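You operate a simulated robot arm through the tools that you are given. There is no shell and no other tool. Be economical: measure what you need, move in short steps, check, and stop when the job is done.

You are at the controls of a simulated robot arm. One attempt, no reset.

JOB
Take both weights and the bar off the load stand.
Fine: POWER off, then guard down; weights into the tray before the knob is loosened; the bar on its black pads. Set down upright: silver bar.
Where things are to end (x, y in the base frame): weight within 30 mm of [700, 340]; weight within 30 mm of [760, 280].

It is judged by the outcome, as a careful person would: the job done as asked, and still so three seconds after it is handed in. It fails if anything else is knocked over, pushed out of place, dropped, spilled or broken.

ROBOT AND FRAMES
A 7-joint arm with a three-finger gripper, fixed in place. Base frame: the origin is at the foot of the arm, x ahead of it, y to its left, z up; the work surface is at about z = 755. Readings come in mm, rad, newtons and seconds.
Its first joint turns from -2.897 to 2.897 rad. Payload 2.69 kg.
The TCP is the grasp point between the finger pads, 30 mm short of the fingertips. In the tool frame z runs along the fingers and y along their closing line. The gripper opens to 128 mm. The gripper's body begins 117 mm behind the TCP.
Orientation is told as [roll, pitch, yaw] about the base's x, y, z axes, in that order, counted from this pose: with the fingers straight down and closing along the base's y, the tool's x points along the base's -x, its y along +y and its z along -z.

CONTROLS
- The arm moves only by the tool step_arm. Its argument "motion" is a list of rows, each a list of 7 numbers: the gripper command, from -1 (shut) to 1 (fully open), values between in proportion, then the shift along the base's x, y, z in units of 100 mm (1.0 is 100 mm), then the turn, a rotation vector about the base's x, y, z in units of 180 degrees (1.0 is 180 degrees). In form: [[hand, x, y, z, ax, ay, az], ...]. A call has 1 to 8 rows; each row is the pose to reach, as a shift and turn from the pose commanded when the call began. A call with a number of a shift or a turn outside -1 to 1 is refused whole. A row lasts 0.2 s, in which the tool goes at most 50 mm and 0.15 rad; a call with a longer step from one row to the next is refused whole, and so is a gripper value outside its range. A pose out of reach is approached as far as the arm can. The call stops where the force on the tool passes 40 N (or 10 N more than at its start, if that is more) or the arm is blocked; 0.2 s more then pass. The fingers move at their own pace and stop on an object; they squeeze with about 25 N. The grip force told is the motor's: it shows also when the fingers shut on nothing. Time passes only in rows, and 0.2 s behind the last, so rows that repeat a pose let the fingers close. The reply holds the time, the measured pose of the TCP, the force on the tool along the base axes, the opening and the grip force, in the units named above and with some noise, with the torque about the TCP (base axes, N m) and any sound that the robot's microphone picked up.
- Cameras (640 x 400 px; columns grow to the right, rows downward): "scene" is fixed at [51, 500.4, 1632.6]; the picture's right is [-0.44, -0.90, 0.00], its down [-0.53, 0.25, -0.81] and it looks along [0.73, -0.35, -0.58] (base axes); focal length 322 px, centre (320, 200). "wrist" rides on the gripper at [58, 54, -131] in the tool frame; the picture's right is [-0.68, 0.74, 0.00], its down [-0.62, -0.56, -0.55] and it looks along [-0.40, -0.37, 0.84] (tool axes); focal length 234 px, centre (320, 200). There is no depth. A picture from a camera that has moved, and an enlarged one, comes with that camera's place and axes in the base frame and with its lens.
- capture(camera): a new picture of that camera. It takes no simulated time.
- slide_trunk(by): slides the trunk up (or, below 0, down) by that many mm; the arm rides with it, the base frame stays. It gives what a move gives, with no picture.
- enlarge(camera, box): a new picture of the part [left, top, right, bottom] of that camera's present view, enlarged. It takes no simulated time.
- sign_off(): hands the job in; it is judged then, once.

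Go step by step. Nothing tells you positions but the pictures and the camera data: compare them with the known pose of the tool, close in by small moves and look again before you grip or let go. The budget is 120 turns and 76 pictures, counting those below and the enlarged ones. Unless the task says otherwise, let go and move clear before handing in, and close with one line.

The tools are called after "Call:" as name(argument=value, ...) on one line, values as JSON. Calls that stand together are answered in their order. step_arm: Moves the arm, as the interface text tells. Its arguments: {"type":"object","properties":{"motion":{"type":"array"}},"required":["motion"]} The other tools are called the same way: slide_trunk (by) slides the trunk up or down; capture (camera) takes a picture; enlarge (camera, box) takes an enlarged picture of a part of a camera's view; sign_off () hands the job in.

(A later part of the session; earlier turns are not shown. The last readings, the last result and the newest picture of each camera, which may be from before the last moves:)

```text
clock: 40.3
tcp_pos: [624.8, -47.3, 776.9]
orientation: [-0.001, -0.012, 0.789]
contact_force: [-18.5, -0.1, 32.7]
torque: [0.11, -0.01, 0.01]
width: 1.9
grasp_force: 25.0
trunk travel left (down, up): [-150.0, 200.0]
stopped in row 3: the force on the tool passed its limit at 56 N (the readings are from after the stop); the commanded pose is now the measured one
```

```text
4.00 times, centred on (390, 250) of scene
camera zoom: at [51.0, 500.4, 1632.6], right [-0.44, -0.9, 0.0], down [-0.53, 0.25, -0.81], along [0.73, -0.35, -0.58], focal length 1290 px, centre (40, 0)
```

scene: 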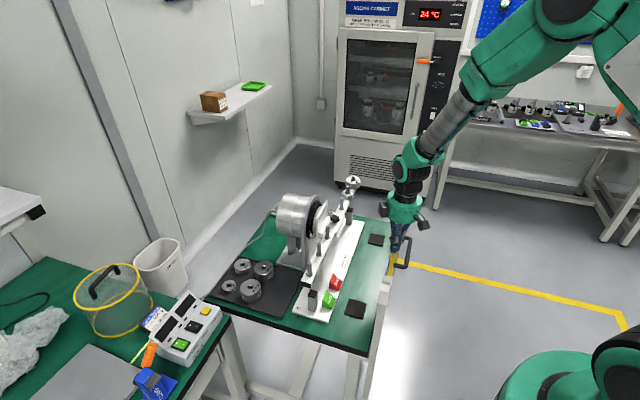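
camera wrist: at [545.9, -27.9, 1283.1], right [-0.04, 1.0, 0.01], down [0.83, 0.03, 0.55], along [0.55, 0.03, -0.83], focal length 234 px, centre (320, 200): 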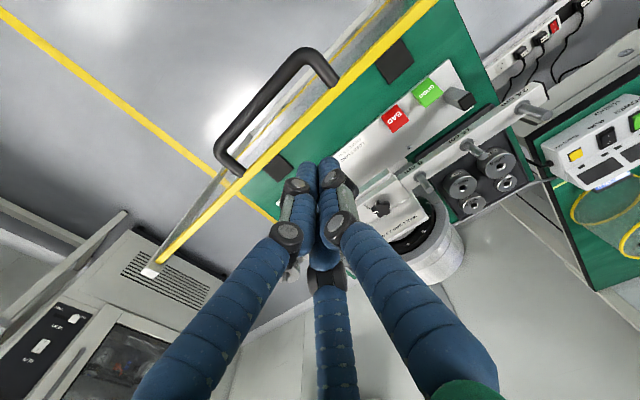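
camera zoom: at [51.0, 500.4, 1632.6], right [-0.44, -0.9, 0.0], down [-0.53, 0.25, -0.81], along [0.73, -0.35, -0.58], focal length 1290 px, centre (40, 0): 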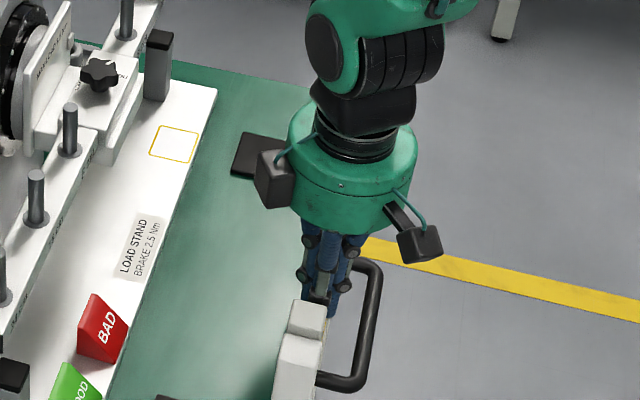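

It hit a stop with the rail about flush with the bench top. I'll lift clear and check that the guard stays down.

Call:
step_arm(motion=[[-1, 0, 0, 0.1, 0, 0, 0], [-1, 0, 0, 0.4, 0, 0, 0], [-1, 0, 0, 0.8, 0, 0, 0], [-1, 0, 0, 1, 0, 0, 0]])

Call:
step_arm(motion=[[-1, 0, 0, 0.4, 0, 0, -0.045], [-1, 0, 0, 0.8, 0, 0, -0.09], [-1, 0, 0, 1.0, 0, 0, -0.135], [-1, 0, 0, 1, 0, 0, -0.18], [-1, 0, 0, 1, 0, 0, -0.225], [-1, 0, 0, 1, 0, 0, -0.25]])

Call:
capture(camera="wrist")

Call:
enlarge(camera="scene", box=[280, 160, 440, 300])

```text
clock: 41.3
tcp_pos: [626.7, -47.0, 873.0]
orientation: [-0.001, -0.011, 0.788]
contact_force: [-0.3, 0.2, 0.2]
torque: [0.03, 0.0, -0.02]
width: 2.2
grasp_force: 25.0
trunk travel left (down, up): [-150.0, 200.0]
```

```text
clock: 42.7
tcp_pos: [627.0, -47.1, 972.9]
orientation: [-0.001, -0.012, 0.0]
contact_force: [-0.1, -0.1, -0.2]
torque: [-0.05, -0.01, 0.01]
width: 2.3
grasp_force: 24.9
trunk travel left (down, up): [-150.0, 200.0]
```

```text
41 pictures are left
camera wrist: at [565.8, 5.2, 1102.9], right [0.68, 0.74, 0.01], down [0.61, -0.56, 0.56], along [0.41, -0.37, -0.83], focal length 234 px, centre (320, 200)
```

wrist: 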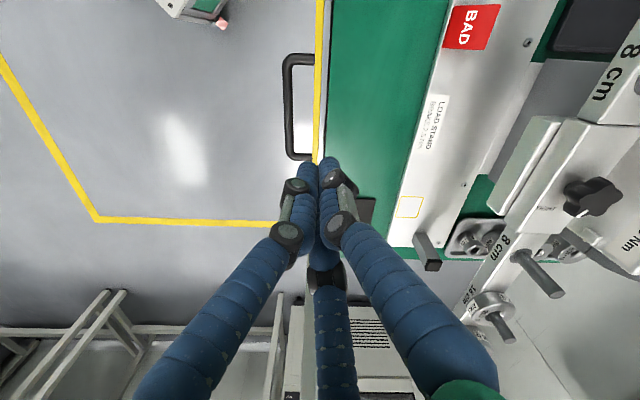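

```text
2.86 times, centred on (360, 230) of scene
camera zoom: at [51.0, 500.4, 1632.6], right [-0.44, -0.9, 0.0], down [-0.53, 0.25, -0.81], along [0.73, -0.35, -0.58], focal length 922 px, centre (206, 114)
```

zoom: 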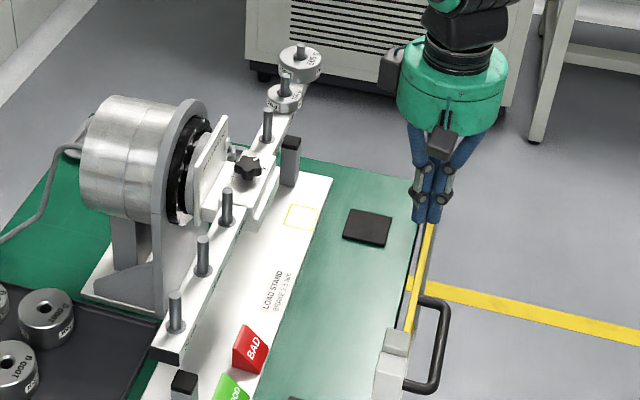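

The guard is down. The 500 g weight sits on the end peg near (928, -59, 978) and the 200 g on the next peg near (880, -8, 970). I'll go above the 500 g weight with the fingers closing across the bar.

Call:
step_arm(motion=[[-1, 0, 0, 0.4, 0, 0, -0.04], [-1, 0, 0, 0.8, 0, 0, -0.08], [-1, 0.3, 0, 1.0, 0, 0, -0.12], [-1, 0.6, 0, 1, 0, 0, -0.16], [-1, 0.8, 0, 1, 0, 0, -0.205], [-1, 1, 0, 1, 0, 0, -0.25]])

Call:
step_arm(motion=[[0, 0.4, 0, 0.2, 0, 0, 0], [0, 0.8, 0, 0.4, 0, 0, 0], [0.2, 1.0, 0, 0.4, 0, 0, 0]])

Call:
step_arm(motion=[[0.5, 0.4, 0, 0, 0, 0, 0], [0.5, 0.8, 0, 0, 0, 0, 0], [0.5, 0.98, -0.1, 0, 0, 0, 0]])

Call:
capture(camera="wrist")

Call:
enlarge(camera="scene", box=[300, 140, 400, 240])

```text
clock: 44.1
tcp_pos: [727.1, -48.2, 1073.8]
orientation: [-0.002, -0.013, -0.785]
contact_force: [-1.0, -1.2, 0.1]
torque: [-0.03, -0.05, 0.02]
width: 2.1
grasp_force: 25.3
trunk travel left (down, up): [-150.0, 200.0]
```

```text
clock: 44.9
tcp_pos: [828.3, -48.3, 1114.1]
orientation: [-0.002, -0.012, -0.784]
contact_force: [0.9, -0.5, -0.3]
torque: [-0.03, -0.01, -0.01]
width: 76.9
grasp_force: 0.0
trunk travel left (down, up): [-150.0, 200.0]
```

```text
clock: 45.7
tcp_pos: [924.8, -58.2, 1113.4]
orientation: [-0.004, -0.012, -0.782]
contact_force: [0.1, 0.6, -0.1]
torque: [-0.01, 0.03, -0.02]
width: 96.2
grasp_force: 0.1
trunk travel left (down, up): [-150.0, 200.0]
```

```text
39 pictures are left
camera wrist: at [920.0, 21.7, 1242.1], right [1.0, 0.04, 0.01], down [0.03, -0.83, 0.56], along [0.03, -0.56, -0.83], focal length 234 px, centre (320, 200)
```

wrist: 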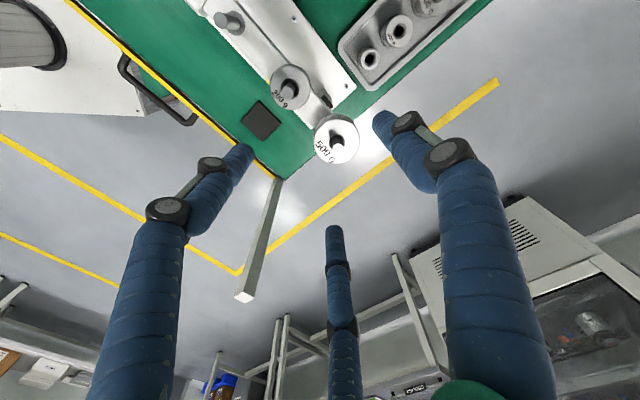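

```text
4.00 times, centred on (350, 190) of scene
camera zoom: at [51.0, 500.4, 1632.6], right [-0.44, -0.9, 0.0], down [-0.53, 0.25, -0.81], along [0.73, -0.35, -0.58], focal length 1290 px, centre (200, 240)
```

zoom: 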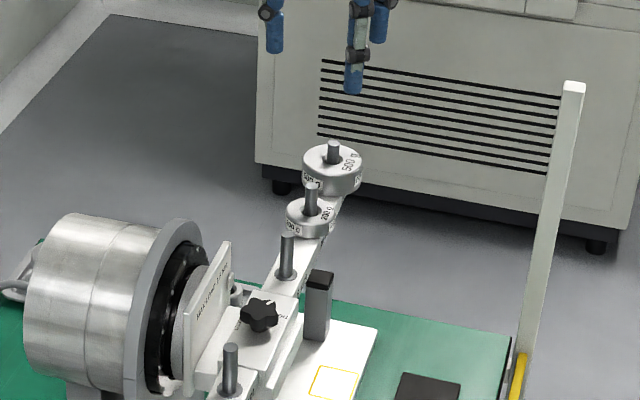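

The 500 g weight refines to (947, -72), top at z about 977. I'll align above it and check before descending.

Call:
step_arm(motion=[[0.5, 0.22, -0.14, -0.1, 0, 0, 0], [0.5, 0.22, -0.14, -0.5, 0, 0, 0], [0.5, 0.22, -0.14, -0.75, 0, 0, 0]])

Call:
capture(camera="wrist")

Call:
enlarge(camera="scene", box=[300, 140, 400, 240])

```text
clock: 46.5
tcp_pos: [947.4, -72.3, 1038.2]
orientation: [-0.002, -0.013, -0.784]
contact_force: [0.4, 0.4, 0.4]
torque: [-0.03, 0.03, 0.01]
width: 96.1
grasp_force: 0.0
trunk travel left (down, up): [-150.0, 200.0]
```

```text
37 pictures are left
camera wrist: at [942.1, 7.8, 1167.4], right [1.0, 0.04, 0.01], down [0.03, -0.83, 0.56], along [0.03, -0.56, -0.83], focal length 234 px, centre (320, 200)
```

wrist: 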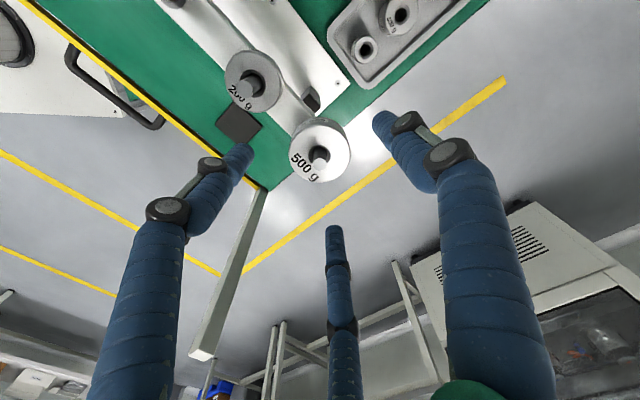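

```text
4.00 times, centred on (350, 190) of scene
camera zoom: at [51.0, 500.4, 1632.6], right [-0.44, -0.9, 0.0], down [-0.53, 0.25, -0.81], along [0.73, -0.35, -0.58], focal length 1290 px, centre (200, 240)
```

zoom: 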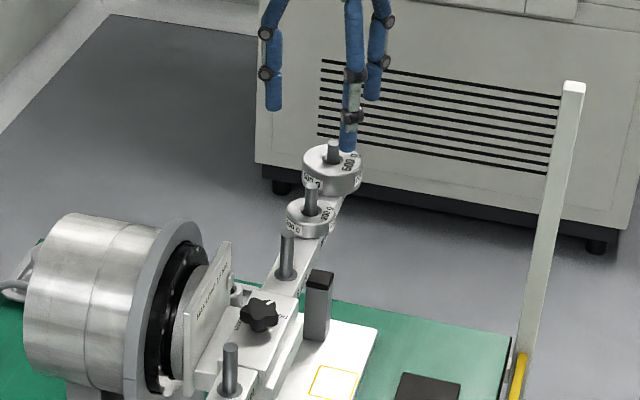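

The hand actually shows three jaws, so I'll grip high and keep the tips above the bar. I'll correct +3 mm in y, go down to z 984 and close on the 500 g weight.

Call:
step_arm(motion=[[0.5, -0.01, 0.03, -0.2, 0, 0, 0], [0.5, -0.01, 0.03, -0.4, 0, 0, 0], [0.5, -0.01, 0.03, -0.54, 0, 0, 0], [0.5, -0.01, 0.03, -0.54, 0, 0, 0]])

Call:
step_arm(motion=[[-1, 0, 0, 0, 0, 0, 0], [-1, 0, 0, 0, 0, 0, 0], [-1, 0, 0, 0, 0, 0, 0]])

Call:
enlarge(camera="scene", box=[310, 150, 390, 230])

```text
clock: 47.5
tcp_pos: [945.8, -68.0, 986.5]
orientation: [-0.002, -0.013, -0.785]
contact_force: [0.6, 0.4, -0.1]
torque: [-0.05, 0.02, -0.04]
width: 96.0
grasp_force: 0.0
trunk travel left (down, up): [-150.0, 200.0]
```

```text
clock: 48.1
tcp_pos: [947.3, -76.1, 986.2]
orientation: [0.0, -0.016, -0.786]
contact_force: [4.4, -8.2, 0.1]
torque: [-0.19, -0.09, 0.03]
width: 56.9
grasp_force: 25.3
trunk travel left (down, up): [-150.0, 200.0]
stopped in row 2: the force on the tool passed its limit at 45 N (the readings are from after the stop); the commanded pose is now the measured one
```

```text
5.00 times, centred on (350, 190) of scene
camera zoom: at [51.0, 500.4, 1632.6], right [-0.44, -0.9, 0.0], down [-0.53, 0.25, -0.81], along [0.73, -0.35, -0.58], focal length 1613 px, centre (170, 250)
```

zoom: 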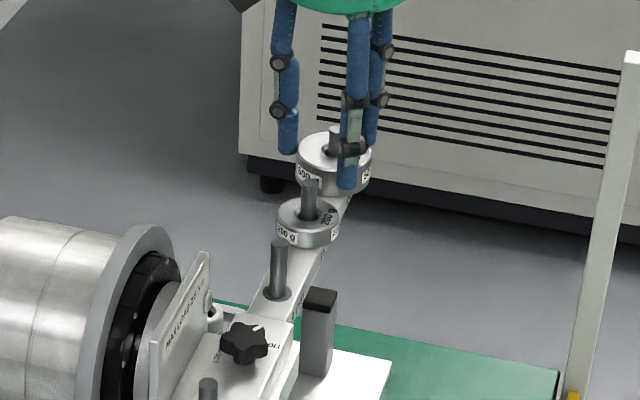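

The weight is gripped (57 mm wide). I'll lift slowly straight up.

Call:
step_arm(motion=[[-1, 0, 0, 0.05, 0, 0, 0], [-1, 0, 0, 0.15, 0, 0, 0], [-1, 0, 0, 0.3, 0, 0, 0], [-1, 0, 0, 0.5, 0, 0, 0], [-1, 0, 0, 0.75, 0, 0, 0], [-1, 0, 0, 1.0, 0, 0, 0]])

Call:
enlarge(camera="scene", box=[290, 120, 390, 220])

```text
clock: 49.5
tcp_pos: [946.7, -72.5, 1086.7]
orientation: [0.0, -0.018, -0.786]
contact_force: [0.0, 0.2, -5.1]
torque: [0.05, -0.04, 0.0]
width: 56.7
grasp_force: 25.2
trunk travel left (down, up): [-150.0, 200.0]
```

```text
4.00 times, centred on (340, 170) of scene
camera zoom: at [51.0, 500.4, 1632.6], right [-0.44, -0.9, 0.0], down [-0.53, 0.25, -0.81], along [0.73, -0.35, -0.58], focal length 1290 px, centre (240, 320)
```

zoom: 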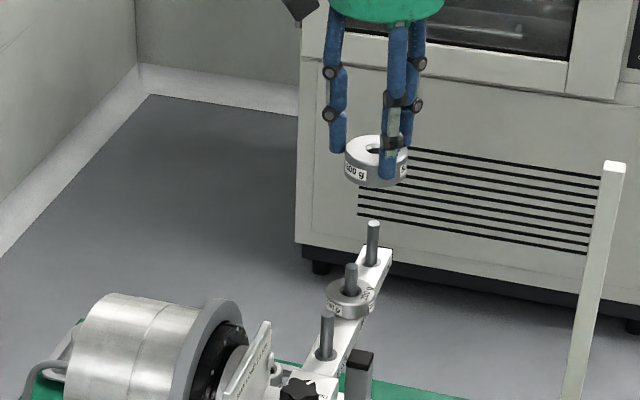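

The 500 g weight is free of its peg. I'll carry it over the motor at a safe height to above the tray.

Call:
step_arm(motion=[[-1, 0, 0, 0.4, 0, 0, 0], [-1, -0.15, 0.3, 0.6, 0, 0, 0], [-1, -0.35, 0.6, 0.6, 0, 0, 0], [-1, -0.5, 0.9, 0.6, 0, 0, 0]])

Call:
step_arm(motion=[[-1, -0.15, 0.3, 0, 0, 0, 0], [-1, -0.35, 0.65, 0, 0, 0, 0], [-1, -0.5, 0.95, 0, 0, 0, 0]])

Call:
step_arm(motion=[[-1, -0.15, 0.3, 0, 0, 0, 0], [-1, -0.35, 0.65, 0, 0, 0, 0], [-1, -0.5, 0.95, 0, 0, 0, 0]])

Call:
step_arm(motion=[[-1, -0.15, 0.3, 0, 0, 0, 0], [-1, -0.3, 0.6, 0, 0, 0, 0], [-1, -0.46, 0.85, 0, 0, 0, 0]])

Call:
capture(camera="wrist")

Call:
capture(camera="scene")

```text
clock: 50.5
tcp_pos: [896.7, 16.2, 1146.3]
orientation: [-0.003, -0.018, -0.785]
contact_force: [0.1, -0.6, -5.0]
torque: [0.04, 0.06, -0.01]
width: 56.6
grasp_force: 25.5
trunk travel left (down, up): [-150.0, 200.0]
```

```text
clock: 51.3
tcp_pos: [844.7, 111.9, 1147.0]
orientation: [0.0, -0.02, -0.784]
contact_force: [0.8, 0.6, -5.0]
torque: [-0.01, 0.0, -0.01]
width: 56.8
grasp_force: 25.0
trunk travel left (down, up): [-150.0, 200.0]
```

```text
clock: 52.1
tcp_pos: [796.0, 208.5, 1146.7]
orientation: [-0.002, -0.016, -0.785]
contact_force: [-0.3, 0.6, -6.1]
torque: [-0.06, -0.03, -0.01]
width: 56.5
grasp_force: 25.0
trunk travel left (down, up): [-150.0, 200.0]
```

```text
clock: 52.9
tcp_pos: [748.7, 292.7, 1147.0]
orientation: [0.0, -0.018, -0.784]
contact_force: [0.7, -0.6, -4.9]
torque: [0.0, 0.02, -0.02]
width: 56.6
grasp_force: 24.8
trunk travel left (down, up): [-150.0, 200.0]
```

```text
33 pictures are left
camera wrist: at [743.8, 373.0, 1275.5], right [1.0, 0.04, 0.01], down [0.03, -0.83, 0.56], along [0.03, -0.56, -0.83], focal length 234 px, centre (320, 200)
```

wrist: 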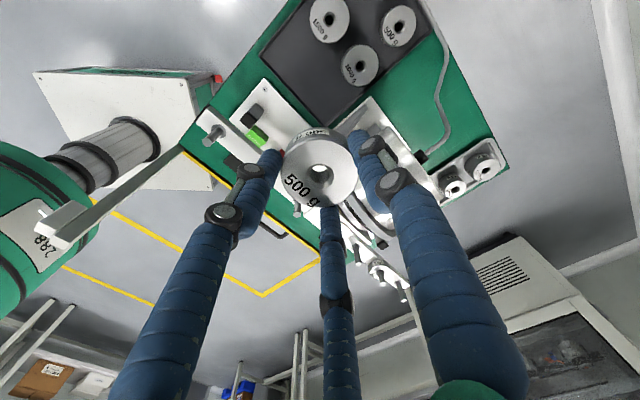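

```text
32 pictures are left
```

scene: 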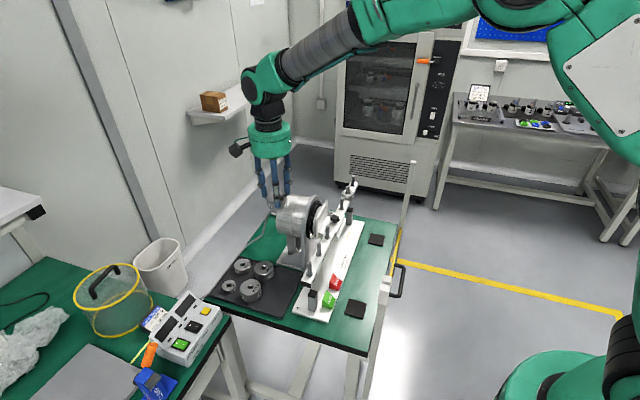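

The fingers hold the weight above the tray's free corner. I'll rotate to yaw 0 so the hand's side boxes stay clear of the motor, then descend partway and look.

Call:
step_arm(motion=[[-1, 0, 0, 0, 0, 0, 0.045], [-1, 0, 0, 0, 0, 0, 0.09], [-1, 0, 0, -0.2, 0, 0, 0.135], [-1, 0, 0, -0.5, 0, 0, 0.18], [-1, 0, 0, -0.8, 0, 0, 0.225], [-1, 0, 0, -1, 0, 0, 0.25]])

Call:
step_arm(motion=[[-1, 0, 0, -0.4, 0, 0, 0], [-1, 0, 0, -0.8, 0, 0, 0], [-1, 0, 0, -1, 0, 0, 0]])

Call:
capture(camera="scene")

Call:
capture(camera="wrist")

```text
clock: 54.3
tcp_pos: [750.9, 291.8, 1046.7]
orientation: [-0.001, -0.017, 0.002]
contact_force: [-0.2, -0.7, -4.1]
torque: [0.01, 0.01, 0.01]
width: 56.7
grasp_force: 25.2
trunk travel left (down, up): [-150.0, 200.0]
```

```text
clock: 55.1
tcp_pos: [751.5, 291.8, 946.9]
orientation: [-0.001, -0.016, 0.001]
contact_force: [0.0, -0.2, -5.5]
torque: [-0.01, 0.05, 0.02]
width: 56.5
grasp_force: 24.6
trunk travel left (down, up): [-150.0, 200.0]
```

```text
31 pictures are left
```

scene: 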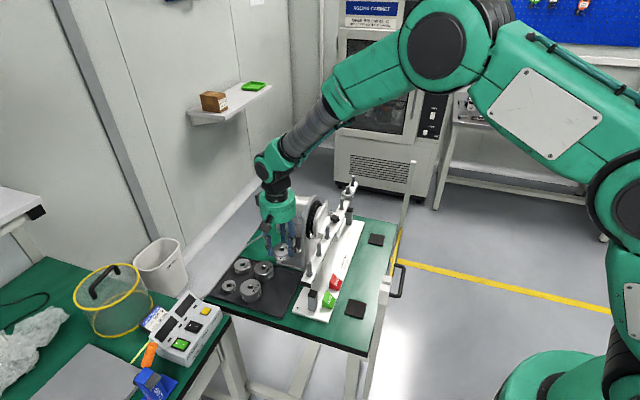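

```text
30 pictures are left
camera wrist: at [690.1, 344.3, 1075.0], right [0.68, 0.74, 0.01], down [0.61, -0.56, 0.56], along [0.42, -0.37, -0.83], focal length 234 px, centre (320, 200)
```

wrist: 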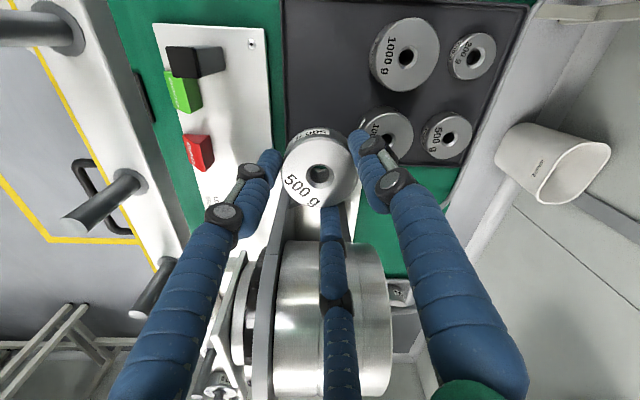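

The projection puts the weight on the tray with clearance to its neighbours. I'll descend, slowly at the end.

Call:
step_arm(motion=[[-1, 0, 0, -0.4, 0, 0, 0], [-1, 0, 0, -0.8, 0, 0, 0], [-1, 0, 0, -1, 0, 0, 0]])

Call:
step_arm(motion=[[-1, 0, 0, -0.2, 0, 0, 0], [-1, 0, 0, -0.32, 0, 0, 0], [-1, 0, 0, -0.36, 0, 0, 0], [-1, 0, 0, -0.4, 0, 0, 0]])

Call:
enlarge(camera="scene", box=[220, 200, 320, 310])

```text
clock: 55.9
tcp_pos: [750.9, 292.0, 845.4]
orientation: [-0.001, -0.016, 0.001]
contact_force: [-0.3, -0.6, -5.5]
torque: [-0.03, 0.03, -0.02]
width: 56.8
grasp_force: 24.8
trunk travel left (down, up): [-150.0, 200.0]
```

```text
clock: 56.9
tcp_pos: [750.1, 290.9, 807.2]
orientation: [0.0, -0.018, -0.001]
contact_force: [-0.4, -1.0, -4.4]
torque: [0.0, 0.0, 0.01]
width: 56.4
grasp_force: 24.8
trunk travel left (down, up): [-150.0, 200.0]
```

```text
3.64 times, centred on (270, 255) of scene
camera zoom: at [51.0, 500.4, 1632.6], right [-0.44, -0.9, 0.0], down [-0.53, 0.25, -0.81], along [0.73, -0.35, -0.58], focal length 1173 px, centre (502, 0)
```

zoom: 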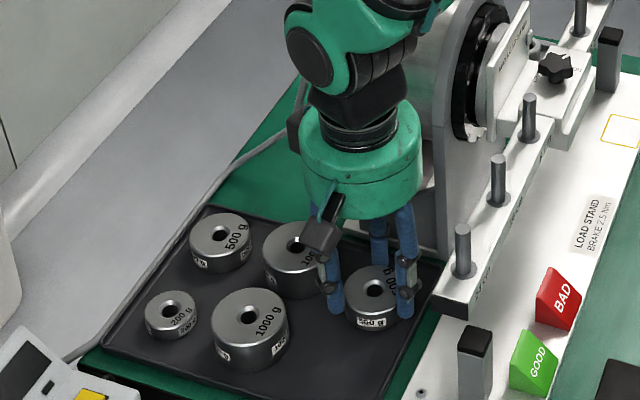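

It's nearly on the tray. I'll lower in 2 mm steps until it touches.

Call:
step_arm(motion=[[-1, 0, 0, -0.02, 0, 0, 0], [-1, 0, 0, -0.04, 0, 0, 0], [-1, 0, 0, -0.06, 0, 0, 0]])

Call:
step_arm(motion=[[-1, 0, 0, -0.015, 0, 0, 0], [-1, 0, 0, -0.03, 0, 0, 0]])

```text
clock: 57.7
tcp_pos: [750.9, 291.3, 802.8]
orientation: [-0.001, -0.017, 0.0]
contact_force: [-2.7, -0.6, 4.2]
torque: [0.03, 0.38, 0.04]
width: 56.7
grasp_force: 25.1
trunk travel left (down, up): [-150.0, 200.0]
```

```text
clock: 58.3
tcp_pos: [751.3, 291.8, 800.4]
orientation: [0.0, -0.021, -0.001]
contact_force: [-0.7, -0.4, 16.4]
torque: [0.04, 0.24, -0.17]
width: 56.9
grasp_force: 24.7
trunk travel left (down, up): [-150.0, 200.0]
```

The weight is seated. I'll release, lift, and travel back over to the 200 g weight near (891, -17).

Call:
step_arm(motion=[[0.25, 0, 0, 0.02, 0, 0, 0], [0.25, 0, 0, 0.02, 0, 0, 0], [0.25, 0, 0, 0.2, 0, 0, 0], [0.25, 0, 0, 0.5, 0, 0, 0], [0.25, 0, 0, 0.8, 0, 0, 0], [0.25, 0, 0, 1, 0, 0, 0]])

Call:
enlarge(camera="scene", box=[220, 200, 320, 310])

Call:
step_arm(motion=[[0.25, 0, 0, 0.4, 0, 0, 0], [0.25, 0, 0, 0.8, 0, 0, 0], [0.25, 0, 0, 1, 0, 0, 0]])

Call:
step_arm(motion=[[0.25, 0, 0, 0.4, 0, 0, 0], [0.25, 0, 0, 0.8, 0, 0, 0], [0.25, 0, 0, 1, 0, 0, 0]])

Call:
step_arm(motion=[[0.25, 0, 0, 0.4, 0, 0, -0.04], [0.25, 0.1, -0.3, 0.5, 0, 0, -0.08], [0.25, 0.3, -0.6, 0.5, 0, 0, -0.12], [0.25, 0.46, -1, 0.5, 0, 0, -0.16]])

Call:
step_arm(motion=[[0.25, 0.2, -0.35, 0, 0, 0, -0.045], [0.25, 0.3, -0.7, 0, 0, 0, -0.09], [0.25, 0.46, -1, 0, 0, 0, -0.09]])

Call:
step_arm(motion=[[0.25, 0.2, -0.35, 0, 0, 0, 0], [0.25, 0.3, -0.7, 0, 0, 0, 0], [0.25, 0.48, -1, -0.2, 0, 0, 0], [0.25, 0.48, -1, -0.6, 0, 0, 0]])

Call:
capture(camera="wrist")

```text
clock: 59.7
tcp_pos: [750.2, 290.8, 898.3]
orientation: [-0.002, -0.019, 0.001]
contact_force: [0.2, 0.0, -0.3]
torque: [0.03, 0.01, -0.04]
width: 80.1
grasp_force: 0.0
trunk travel left (down, up): [-150.0, 200.0]
```

```text
3.64 times, centred on (270, 255) of scene
camera zoom: at [51.0, 500.4, 1632.6], right [-0.44, -0.9, 0.0], down [-0.53, 0.25, -0.81], along [0.73, -0.35, -0.58], focal length 1173 px, centre (502, 0)
```

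zoom: 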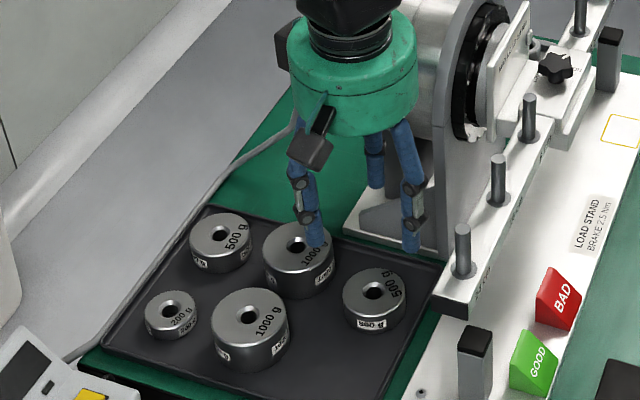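

```text
clock: 60.5
tcp_pos: [749.7, 290.8, 998.6]
orientation: [-0.003, -0.017, 0.0]
contact_force: [-0.3, -0.6, -0.5]
torque: [0.03, 0.02, 0.0]
width: 80.2
grasp_force: 0.0
trunk travel left (down, up): [-150.0, 200.0]
```

```text
clock: 61.3
tcp_pos: [750.4, 291.6, 1098.2]
orientation: [-0.002, -0.017, 0.001]
contact_force: [0.2, 0.6, 0.3]
torque: [0.02, 0.01, 0.0]
width: 80.2
grasp_force: 0.1
trunk travel left (down, up): [-150.0, 200.0]
```

```text
clock: 62.3
tcp_pos: [797.0, 189.9, 1148.0]
orientation: [-0.002, -0.017, -0.503]
contact_force: [0.7, 0.4, -0.5]
torque: [-0.02, 0.03, 0.0]
width: 80.2
grasp_force: 0.1
trunk travel left (down, up): [-150.0, 200.0]
```

```text
clock: 63.1
tcp_pos: [841.9, 92.0, 1147.9]
orientation: [-0.002, -0.018, -0.787]
contact_force: [0.8, 0.3, 0.1]
torque: [0.03, -0.04, 0.0]
width: 80.0
grasp_force: 0.0
trunk travel left (down, up): [-150.0, 200.0]
```

```text
clock: 64.1
tcp_pos: [891.9, -8.7, 1087.2]
orientation: [-0.001, -0.018, -0.786]
contact_force: [0.0, -1.1, -0.6]
torque: [0.03, 0.02, 0.02]
width: 79.9
grasp_force: 0.1
trunk travel left (down, up): [-150.0, 200.0]
```

```text
27 pictures are left
camera wrist: at [886.2, 70.8, 1216.6], right [1.0, 0.04, 0.01], down [0.03, -0.83, 0.56], along [0.03, -0.56, -0.83], focal length 234 px, centre (320, 200)
```

wrist: 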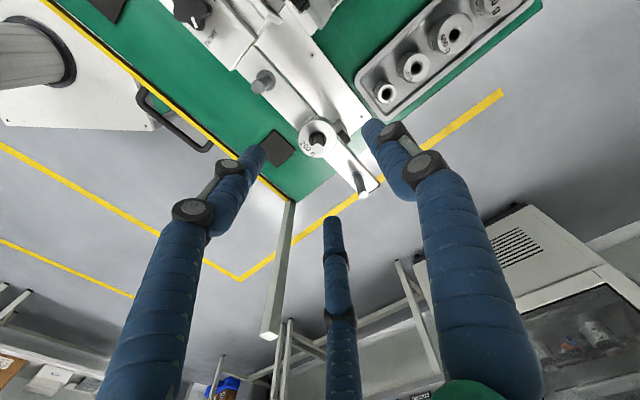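

The 200 g weight is at (891, -16). I'll align, descend to z 983 and grip.

Call:
step_arm(motion=[[0.25, -0.01, -0.075, -0.1, 0, 0, 0], [0.25, -0.01, -0.075, -0.4, 0, 0, 0], [0.25, -0.01, -0.075, -0.7, 0, 0, 0], [0.25, -0.01, -0.075, -0.95, 0, 0, 0], [0.25, -0.01, -0.075, -1.0, 0, 0, 0]])

Call:
step_arm(motion=[[0.25, 0, 0, -0.035, 0, 0, 0], [-0.1, 0, 0, -0.035, 0, 0, 0], [-1, 0, 0, -0.035, 0, 0, 0], [-1, 0, 0, -0.035, 0, 0, 0]])

Call:
enlarge(camera="scene", box=[310, 150, 390, 230])

```text
clock: 65.3
tcp_pos: [890.1, -14.6, 987.3]
orientation: [-0.003, -0.015, -0.785]
contact_force: [0.6, -0.3, -1.6]
torque: [-0.01, 0.01, 0.02]
width: 79.9
grasp_force: 0.1
trunk travel left (down, up): [-150.0, 200.0]
```

```text
clock: 66.3
tcp_pos: [890.4, -18.4, 984.4]
orientation: [0.0, -0.019, -0.787]
contact_force: [7.2, -27.2, 1.8]
torque: [-0.99, -0.21, -0.04]
width: 45.0
grasp_force: 25.3
trunk travel left (down, up): [-150.0, 200.0]
```

```text
5.00 times, centred on (350, 190) of scene
camera zoom: at [51.0, 500.4, 1632.6], right [-0.44, -0.9, 0.0], down [-0.53, 0.25, -0.81], along [0.73, -0.35, -0.58], focal length 1613 px, centre (170, 250)
```

zoom: 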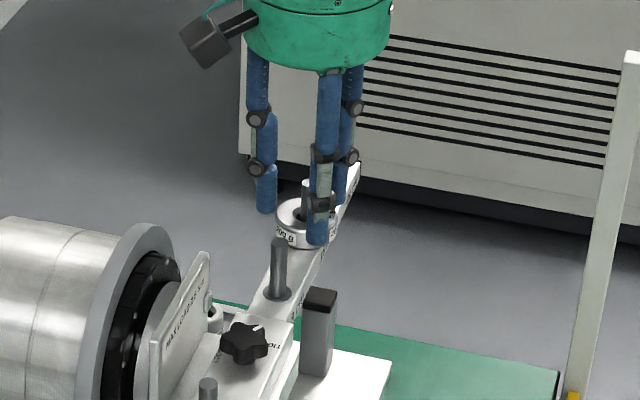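

It's gripped with a side load, so the centre is slightly toward -y. I'll ease 3 mm that way and lift.

Call:
step_arm(motion=[[-1, 0.0, -0.03, 0, 0, 0, 0], [-1, 0.0, -0.04, 0, 0, 0, 0], [-1, 0.0, -0.04, 0.08, 0, 0, 0], [-1, 0.0, -0.04, 0.2, 0, 0, 0], [-1, 0.0, -0.04, 0.4, 0, 0, 0], [-1, 0.0, -0.04, 0.6, 0, 0, 0], [-1, 0.0, -0.04, 0.8, 0, 0, 0], [-1, 0.0, -0.04, 1, 0, 0, 0]])

Call:
enlarge(camera="scene", box=[290, 120, 390, 240])

```text
clock: 68.1
tcp_pos: [890.8, -21.3, 1085.1]
orientation: [0.0, -0.017, -0.784]
contact_force: [-0.4, 0.2, -2.0]
torque: [-0.02, 0.0, 0.01]
width: 44.8
grasp_force: 24.8
trunk travel left (down, up): [-150.0, 200.0]
```

```text
3.33 times, centred on (340, 180) of scene
camera zoom: at [51.0, 500.4, 1632.6], right [-0.44, -0.9, 0.0], down [-0.53, 0.25, -0.81], along [0.73, -0.35, -0.58], focal length 1075 px, centre (253, 267)
```

zoom: 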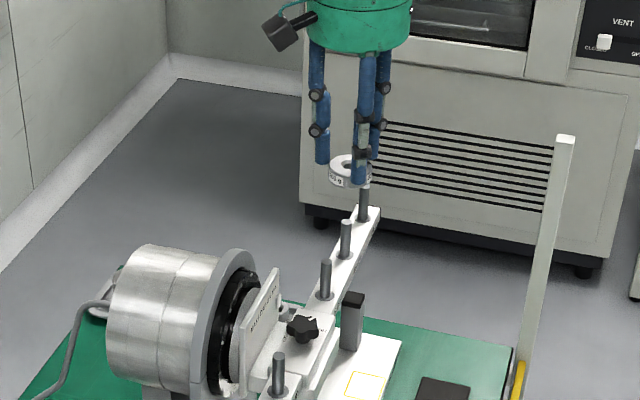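

The 200 g weight is free. I'll carry it to above (690, 350).

Call:
step_arm(motion=[[-1, 0, 0, 0.4, 0, 0, 0.04], [-1, -0.15, 0.3, 0.6, 0, 0, 0.08], [-1, -0.35, 0.6, 0.6, 0, 0, 0.12], [-1, -0.5, 0.93, 0.6, 0, 0, 0.16]])

Call:
step_arm(motion=[[-1, -0.15, 0.3, 0, 0, 0, 0.04], [-1, -0.35, 0.6, 0, 0, 0, 0.07], [-1, -0.5, 0.93, 0, 0, 0, 0.09]])

Call:
step_arm(motion=[[-1, -0.15, 0.3, 0, 0, 0, 0], [-1, -0.35, 0.6, 0, 0, 0, 0], [-1, -0.5, 0.93, 0, 0, 0, 0]])

Call:
step_arm(motion=[[-1, -0.15, 0.3, 0, 0, 0, 0], [-1, -0.35, 0.6, -0.1, 0, 0, 0], [-1, -0.5, 0.92, -0.3, 0, 0, 0], [-1, -0.5, 0.92, -0.7, 0, 0, 0], [-1, -0.5, 0.92, -1, 0, 0, 0]])

Call:
step_arm(motion=[[-1, 0, 0, -0.4, 0, 0, 0], [-1, 0, 0, -0.8, 0, 0, 0], [-1, 0, 0, -1, 0, 0, 0]])

Call:
step_arm(motion=[[-1, 0, 0, -0.4, 0, 0, 0], [-1, 0, 0, -0.7, 0, 0, 0], [-1, 0, 0, -0.8, 0, 0, 0]])

Call:
enlarge(camera="scene", box=[200, 200, 320, 320])

Call:
capture(camera="wrist")

```text
clock: 69.1
tcp_pos: [840.7, 73.3, 1145.7]
orientation: [-0.002, -0.017, -0.281]
contact_force: [0.7, 0.7, -2.8]
torque: [0.04, 0.0, 0.01]
width: 44.8
grasp_force: 24.7
trunk travel left (down, up): [-150.0, 200.0]
```

```text
clock: 69.9
tcp_pos: [788.3, 166.0, 1146.3]
orientation: [-0.001, -0.017, 0.002]
contact_force: [0.3, 0.5, -1.3]
torque: [-0.01, -0.04, 0.04]
width: 44.9
grasp_force: 25.5
trunk travel left (down, up): [-150.0, 200.0]
```

```text
clock: 70.7
tcp_pos: [737.4, 259.6, 1144.5]
orientation: [0.001, -0.016, -0.001]
contact_force: [-0.7, 0.5, -1.7]
torque: [-0.02, -0.02, 0.03]
width: 45.2
grasp_force: 25.5
trunk travel left (down, up): [-150.0, 200.0]
```

```text
clock: 71.9
tcp_pos: [689.3, 350.6, 1044.7]
orientation: [-0.002, -0.017, 0.002]
contact_force: [-0.2, -0.8, -2.2]
torque: [0.0, 0.03, 0.02]
width: 44.8
grasp_force: 24.9
trunk travel left (down, up): [-150.0, 200.0]
```

```text
clock: 72.7
tcp_pos: [691.0, 352.0, 944.6]
orientation: [-0.002, -0.018, 0.001]
contact_force: [-0.2, 0.0, -2.7]
torque: [0.0, 0.02, 0.0]
width: 44.8
grasp_force: 24.8
trunk travel left (down, up): [-150.0, 200.0]
```

```text
clock: 73.5
tcp_pos: [689.3, 350.6, 864.4]
orientation: [-0.003, -0.019, -0.001]
contact_force: [1.0, -0.4, -3.0]
torque: [-0.02, 0.03, -0.01]
width: 44.7
grasp_force: 24.3
trunk travel left (down, up): [-150.0, 200.0]
```

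```text
3.33 times, centred on (260, 260) of scene
camera zoom: at [51.0, 500.4, 1632.6], right [-0.44, -0.9, 0.0], down [-0.53, 0.25, -0.81], along [0.73, -0.35, -0.58], focal length 1075 px, centre (520, 0)
```

zoom: 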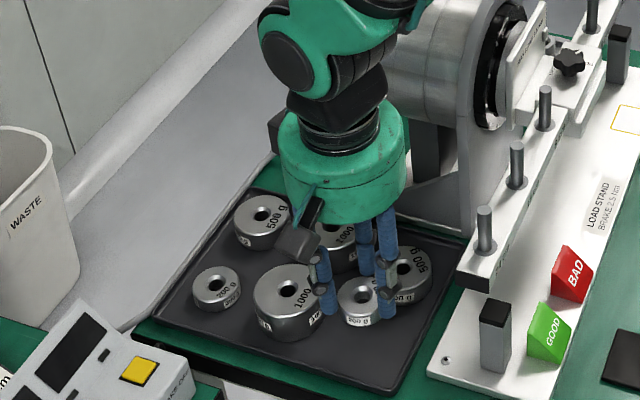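

```text
23 pictures are left
camera wrist: at [629.0, 403.5, 993.0], right [0.68, 0.74, 0.01], down [0.61, -0.56, 0.56], along [0.42, -0.37, -0.83], focal length 234 px, centre (320, 200)
```

wrist: 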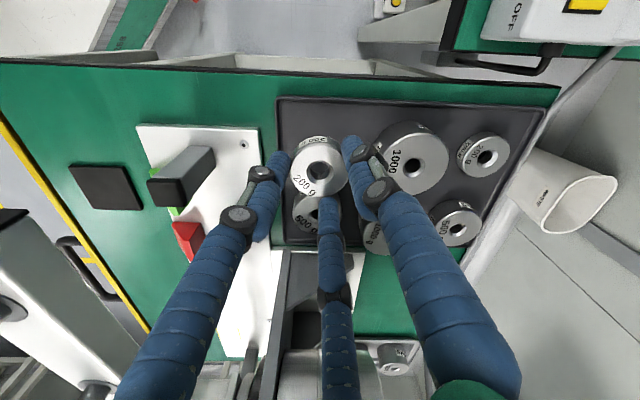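

There is clearance all round. I'll lower to just above the tray, then touch down.

Call:
step_arm(motion=[[-1, 0, 0, -0.3, 0, 0, 0], [-1, 0, 0, -0.5, 0, 0, 0], [-1, 0, 0, -0.56, 0, 0, 0], [-1, 0, 0, -0.59, 0, 0, 0]])

Call:
step_arm(motion=[[-1, 0, 0, -0.015, 0, 0, 0], [-1, 0, 0, -0.03, 0, 0, 0]])

Call:
step_arm(motion=[[-1, 0, 0, -0.015, 0, 0, 0], [-1, 0, 0, -0.025, 0, 0, 0]])

```text
clock: 74.5
tcp_pos: [690.5, 349.8, 806.8]
orientation: [-0.003, -0.017, 0.001]
contact_force: [0.2, -0.3, -2.1]
torque: [-0.03, 0.0, -0.02]
width: 44.9
grasp_force: 25.4
trunk travel left (down, up): [-150.0, 200.0]
```

```text
clock: 75.1
tcp_pos: [690.5, 350.5, 802.5]
orientation: [-0.002, -0.017, -0.001]
contact_force: [-0.3, 0.0, -3.2]
torque: [-0.02, 0.0, 0.03]
width: 44.6
grasp_force: 25.3
trunk travel left (down, up): [-150.0, 200.0]
```

```text
clock: 75.7
tcp_pos: [689.5, 351.0, 799.5]
orientation: [-0.001, -0.019, -0.001]
contact_force: [-1.0, 0.5, -2.3]
torque: [-0.01, 0.0, -0.01]
width: 44.6
grasp_force: 24.9
trunk travel left (down, up): [-150.0, 200.0]
```

Not touching yet, so I'll go on in small steps.

Call:
step_arm(motion=[[-1, 0, 0, -0.015, 0, 0, 0], [-1, 0, 0, -0.03, 0, 0, 0]])

Call:
step_arm(motion=[[-1, 0, 0, -0.01, 0, 0, 0], [-1, 0, 0, -0.02, 0, 0, 0]])

```text
clock: 76.3
tcp_pos: [689.7, 350.8, 799.3]
orientation: [-0.001, -0.019, 0.001]
contact_force: [-3.6, -2.9, 17.2]
torque: [-0.25, 0.06, -0.13]
width: 45.0
grasp_force: 25.2
trunk travel left (down, up): [-150.0, 200.0]
```

```text
clock: 76.9
tcp_pos: [690.2, 350.9, 797.2]
orientation: [0.0, -0.02, 0.0]
contact_force: [1.7, 1.3, 17.4]
torque: [0.11, 0.13, -0.18]
width: 44.9
grasp_force: 25.3
trunk travel left (down, up): [-150.0, 200.0]
```

Seated. I'll release gently, lift, and go look at the clamp knob near (779, 95, 958).

Call:
step_arm(motion=[[-0.06, 0, 0, 0.02, 0, 0, 0], [-0.06, 0, 0, 0.02, 0, 0, 0], [-0.06, 0, 0, 0.2, 0, 0, 0], [-0.06, 0, 0, 0.5, 0, 0, 0], [-0.06, 0, 0, 0.8, 0, 0, 0], [-0.06, 0, 0, 1, 0, 0, 0]])

Call:
step_arm(motion=[[-0.06, 0, 0, 0.4, 0, 0, 0], [-0.06, 0, 0, 0.8, 0, 0, 0], [-0.06, 0, 0, 1, 0, 0, 0]])

Call:
step_arm(motion=[[-0.06, 0, 0, 0.4, 0, 0, 0], [-0.06, 0, 0, 0.8, 0, 0, 0], [-0.06, 0, 0, 1, 0, 0, 0]])

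Call:
step_arm(motion=[[-0.06, 0.1, -0.3, 0.2, 0, 0, 0], [-0.06, 0.2, -0.6, 0.4, 0, 0, 0], [-0.06, 0.25, -0.9, 0.4, 0, 0, 0]])

Call:
step_arm(motion=[[-0.06, 0.1, -0.3, 0, 0, 0, 0], [-0.06, 0.2, -0.6, 0, 0, 0, 0], [-0.06, 0.25, -0.9, 0, 0, 0, 0]])

Call:
step_arm(motion=[[-0.06, 0.1, -0.3, 0, 0, 0, 0], [-0.06, 0.35, -0.6, 0, 0, 0, 0], [-0.06, 0.37, -0.76, 0, 0, 0, 0]])

Call:
enlarge(camera="wrist", box=[210, 60, 430, 200])

Call:
enlarge(camera="scene", box=[210, 180, 370, 320])

```text
clock: 78.3
tcp_pos: [688.2, 349.9, 895.2]
orientation: [-0.002, -0.015, 0.001]
contact_force: [0.2, -0.2, 0.1]
torque: [-0.01, -0.02, 0.02]
width: 59.9
grasp_force: 0.1
trunk travel left (down, up): [-150.0, 200.0]
```

```text
clock: 79.1
tcp_pos: [688.9, 349.8, 996.2]
orientation: [-0.002, -0.017, 0.0]
contact_force: [0.1, -0.3, 0.9]
torque: [0.0, -0.05, 0.01]
width: 60.1
grasp_force: 0.1
trunk travel left (down, up): [-150.0, 200.0]
```

```text
clock: 79.9
tcp_pos: [690.4, 350.9, 1094.9]
orientation: [-0.002, -0.018, 0.0]
contact_force: [-1.0, -0.1, 0.3]
torque: [0.03, -0.05, 0.02]
width: 60.4
grasp_force: 0.0
trunk travel left (down, up): [-150.0, 200.0]
```

```text
clock: 80.7
tcp_pos: [714.1, 260.3, 1136.0]
orientation: [-0.001, -0.018, 0.0]
contact_force: [-0.5, -1.0, 0.0]
torque: [0.01, -0.03, 0.01]
width: 60.2
grasp_force: 0.0
trunk travel left (down, up): [-150.0, 200.0]
```

```text
clock: 81.5
tcp_pos: [739.0, 170.9, 1134.2]
orientation: [-0.002, -0.018, 0.002]
contact_force: [-0.5, 0.1, -0.8]
torque: [0.02, 0.02, -0.01]
width: 60.2
grasp_force: 0.1
trunk travel left (down, up): [-150.0, 200.0]
```

```text
clock: 82.3
tcp_pos: [779.1, 94.1, 1134.6]
orientation: [-0.002, -0.018, 0.0]
contact_force: [-0.2, 0.5, -1.0]
torque: [0.02, 0.07, 0.01]
width: 60.5
grasp_force: 0.0
trunk travel left (down, up): [-150.0, 200.0]
```

```text
2.86 times, centred on (320, 130) of wrist
camera zoom: at [716.8, 146.4, 1263.1], right [0.68, 0.74, 0.01], down [0.61, -0.57, 0.56], along [0.42, -0.37, -0.83], focal length 669 px, centre (320, 400)
```

zoom: 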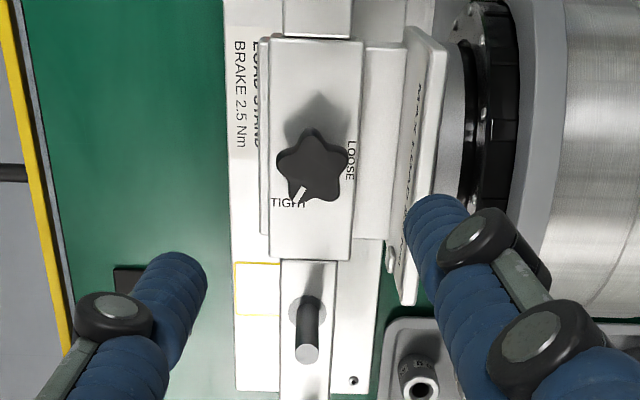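

```text
2.86 times, centred on (290, 250) of scene
camera zoom: at [51.0, 500.4, 1632.6], right [-0.44, -0.9, 0.0], down [-0.53, 0.25, -0.81], along [0.73, -0.35, -0.58], focal length 922 px, centre (406, 57)
```

zoom: 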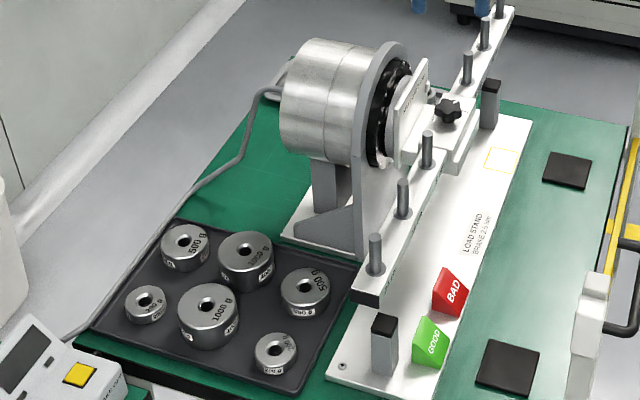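

Both weights are in the tray. The knob's pointer is at TIGHT, and LOOSE is roughly 130° counter-clockwise. I'll pre-turn the hand to -65° and come down over the knob at (776, 93).

Call:
step_arm(motion=[[-0.2, -0.03, -0.01, -0.1, 0, 0, -0.045], [-0.2, -0.03, -0.01, -0.3, 0, 0, -0.09], [-0.2, -0.03, -0.01, -0.5, 0, 0, -0.135], [-0.2, -0.03, -0.01, -0.7, 0, 0, -0.18], [-0.2, -0.03, -0.01, -0.9, 0, 0, -0.225], [-0.2, -0.03, -0.01, -1, 0, 0, -0.27], [-0.2, -0.03, -0.01, -1, 0, 0, -0.315], [-0.2, -0.03, -0.01, -1, 0, 0, -0.36]])

Call:
enlarge(camera="wrist", box=[220, 90, 420, 215])

Call:
enlarge(camera="scene", box=[290, 180, 370, 260])

```text
clock: 84.1
tcp_pos: [774.0, 93.3, 1034.7]
orientation: [-0.002, -0.016, -1.133]
contact_force: [-0.1, 0.2, -0.1]
torque: [-0.02, -0.05, 0.02]
width: 50.9
grasp_force: 0.1
trunk travel left (down, up): [-150.0, 200.0]
```

```text
3.20 times, centred on (320, 152) of wrist
camera zoom: at [796.0, 170.2, 1163.9], right [0.95, -0.3, 0.01], down [-0.25, -0.79, 0.56], along [-0.16, -0.54, -0.83], focal length 749 px, centre (320, 352)
```

zoom: 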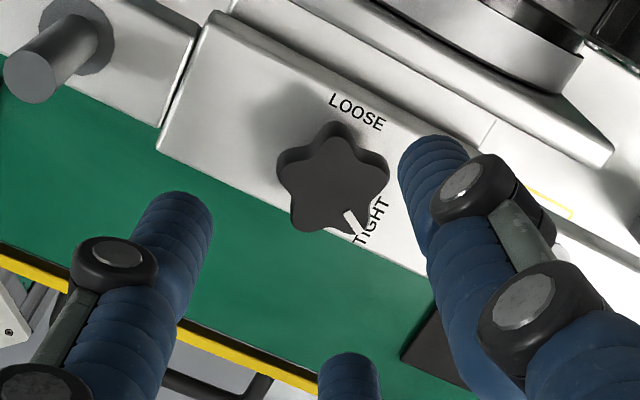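

```text
5.00 times, centred on (330, 220) of scene
camera zoom: at [51.0, 500.4, 1632.6], right [-0.44, -0.9, 0.0], down [-0.53, 0.25, -0.81], along [0.73, -0.35, -0.58], focal length 1613 px, centre (270, 100)
```

zoom: 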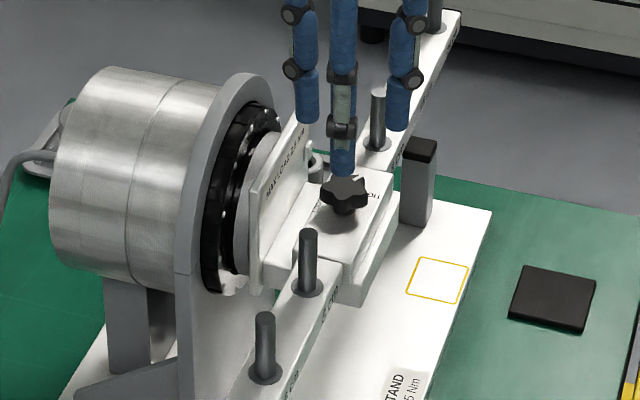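

The knob's centre refines to (777, 92) with its top at z about 958. I'll descend around it and close.

Call:
step_arm(motion=[[-0.2, 0.03, -0.01, -0.25, 0, 0, 0], [-0.2, 0.03, -0.01, -0.45, 0, 0, 0], [-0.2, 0.03, -0.01, -0.55, 0, 0, 0], [-0.2, 0.03, -0.01, -0.61, 0, 0, 0]])

Call:
enlarge(camera="scene", box=[300, 180, 360, 240])

```text
clock: 85.1
tcp_pos: [777.5, 92.2, 974.7]
orientation: [-0.001, -0.017, -1.131]
contact_force: [-0.4, -0.8, 0.2]
torque: [0.02, 0.01, 0.01]
width: 50.9
grasp_force: 0.1
trunk travel left (down, up): [-150.0, 200.0]
```

```text
6.67 times, centred on (330, 210) of scene
camera zoom: at [51.0, 500.4, 1632.6], right [-0.44, -0.9, 0.0], down [-0.53, 0.25, -0.81], along [0.73, -0.35, -0.58], focal length 2150 px, centre (253, 133)
```

zoom: 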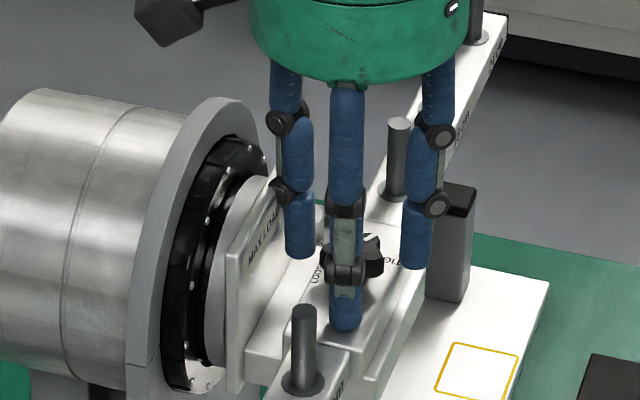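

The fingers straddle the knob. Closing.

Call:
step_arm(motion=[[-1, 0, 0, 0, 0, 0, 0], [-1, 0, 0, 0, 0, 0, 0], [-1, 0, 0, 0, 0, 0, 0]])

```text
clock: 85.9
tcp_pos: [777.7, 92.8, 974.4]
orientation: [-0.002, -0.017, -1.132]
contact_force: [14.7, -4.4, -0.1]
torque: [-0.07, -0.46, -0.02]
width: 30.6
grasp_force: 24.8
trunk travel left (down, up): [-150.0, 200.0]
```

It's gripped at 31 mm. I'll ease 1.5 mm in x and turn counter-clockwise 65°.

Call:
step_arm(motion=[[-1, 0.012, -0.004, 0, 0, 0, 0.03], [-1, 0.012, -0.004, 0, 0, 0, 0.075], [-1, 0.012, -0.004, 0, 0, 0, 0.12], [-1, 0.012, -0.004, 0, 0, 0, 0.165], [-1, 0.012, -0.004, 0, 0, 0, 0.21], [-1, 0.012, -0.004, 0, 0, 0, 0.255], [-1, 0.012, -0.004, 0, 0, 0, 0.3], [-1, 0.012, -0.004, 0, 0, 0, 0.345]])

Call:
enlarge(camera="wrist", box=[240, 90, 400, 210])

```text
clock: 87.7
tcp_pos: [778.0, 92.2, 972.7]
orientation: [-0.003, -0.017, -0.043]
contact_force: [-1.4, -0.6, 0.5]
torque: [0.0, 0.07, -0.05]
width: 30.7
grasp_force: 25.1
trunk travel left (down, up): [-150.0, 200.0]
```

```text
3.33 times, centred on (320, 150) of wrist
camera zoom: at [718.7, 147.5, 1102.4], right [0.71, 0.71, 0.01], down [0.58, -0.59, 0.56], along [0.4, -0.39, -0.83], focal length 781 px, centre (320, 367)
```

zoom: 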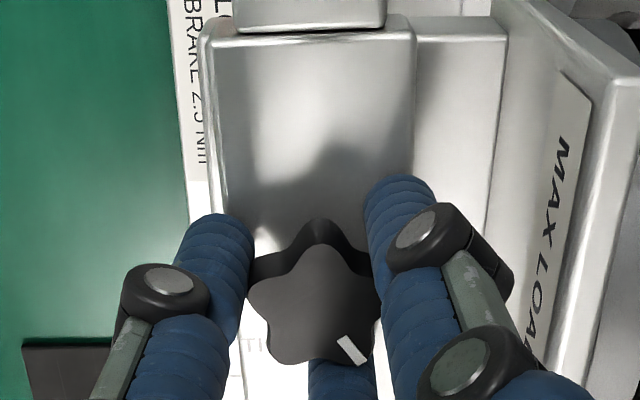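

The pointer has moved about 62° with the hand. I'll turn another 67° toward LOOSE.

Call:
step_arm(motion=[[-1, 0, 0, 0, 0, 0, 0.0465], [-1, 0, 0, 0, 0, 0, 0.093], [-1, 0, 0, 0, 0, 0, 0.1395], [-1, 0, 0, 0, 0, 0, 0.186], [-1, 0, 0, 0, 0, 0, 0.2325], [-1, 0, 0, 0, 0, 0, 0.279], [-1, 0, 0, 0, 0, 0, 0.3255], [-1, 0, 0, 0, 0, 0, 0.372]])

Call:
enlarge(camera="wrist", box=[240, 90, 400, 210])

```text
clock: 89.5
tcp_pos: [778.0, 91.6, 973.6]
orientation: [-0.002, -0.016, 1.124]
contact_force: [-2.9, -2.1, -0.6]
torque: [0.01, 0.16, -0.1]
width: 30.6
grasp_force: 24.9
trunk travel left (down, up): [-150.0, 200.0]
```

```text
3.33 times, centred on (320, 150) of wrist
camera zoom: at [702.4, 59.2, 1102.9], right [-0.37, 0.93, 0.01], down [0.77, 0.3, 0.56], along [0.52, 0.22, -0.83], focal length 781 px, centre (320, 367)
```

zoom: 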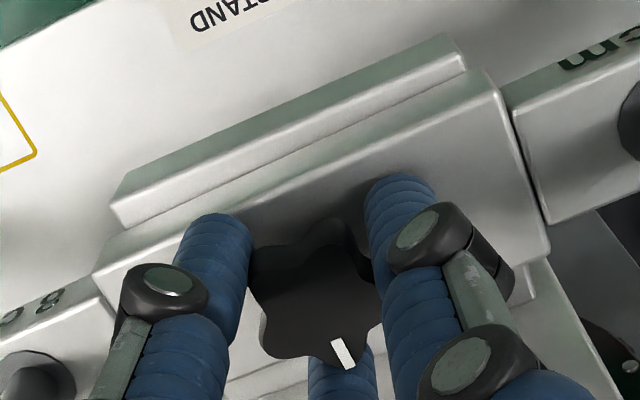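

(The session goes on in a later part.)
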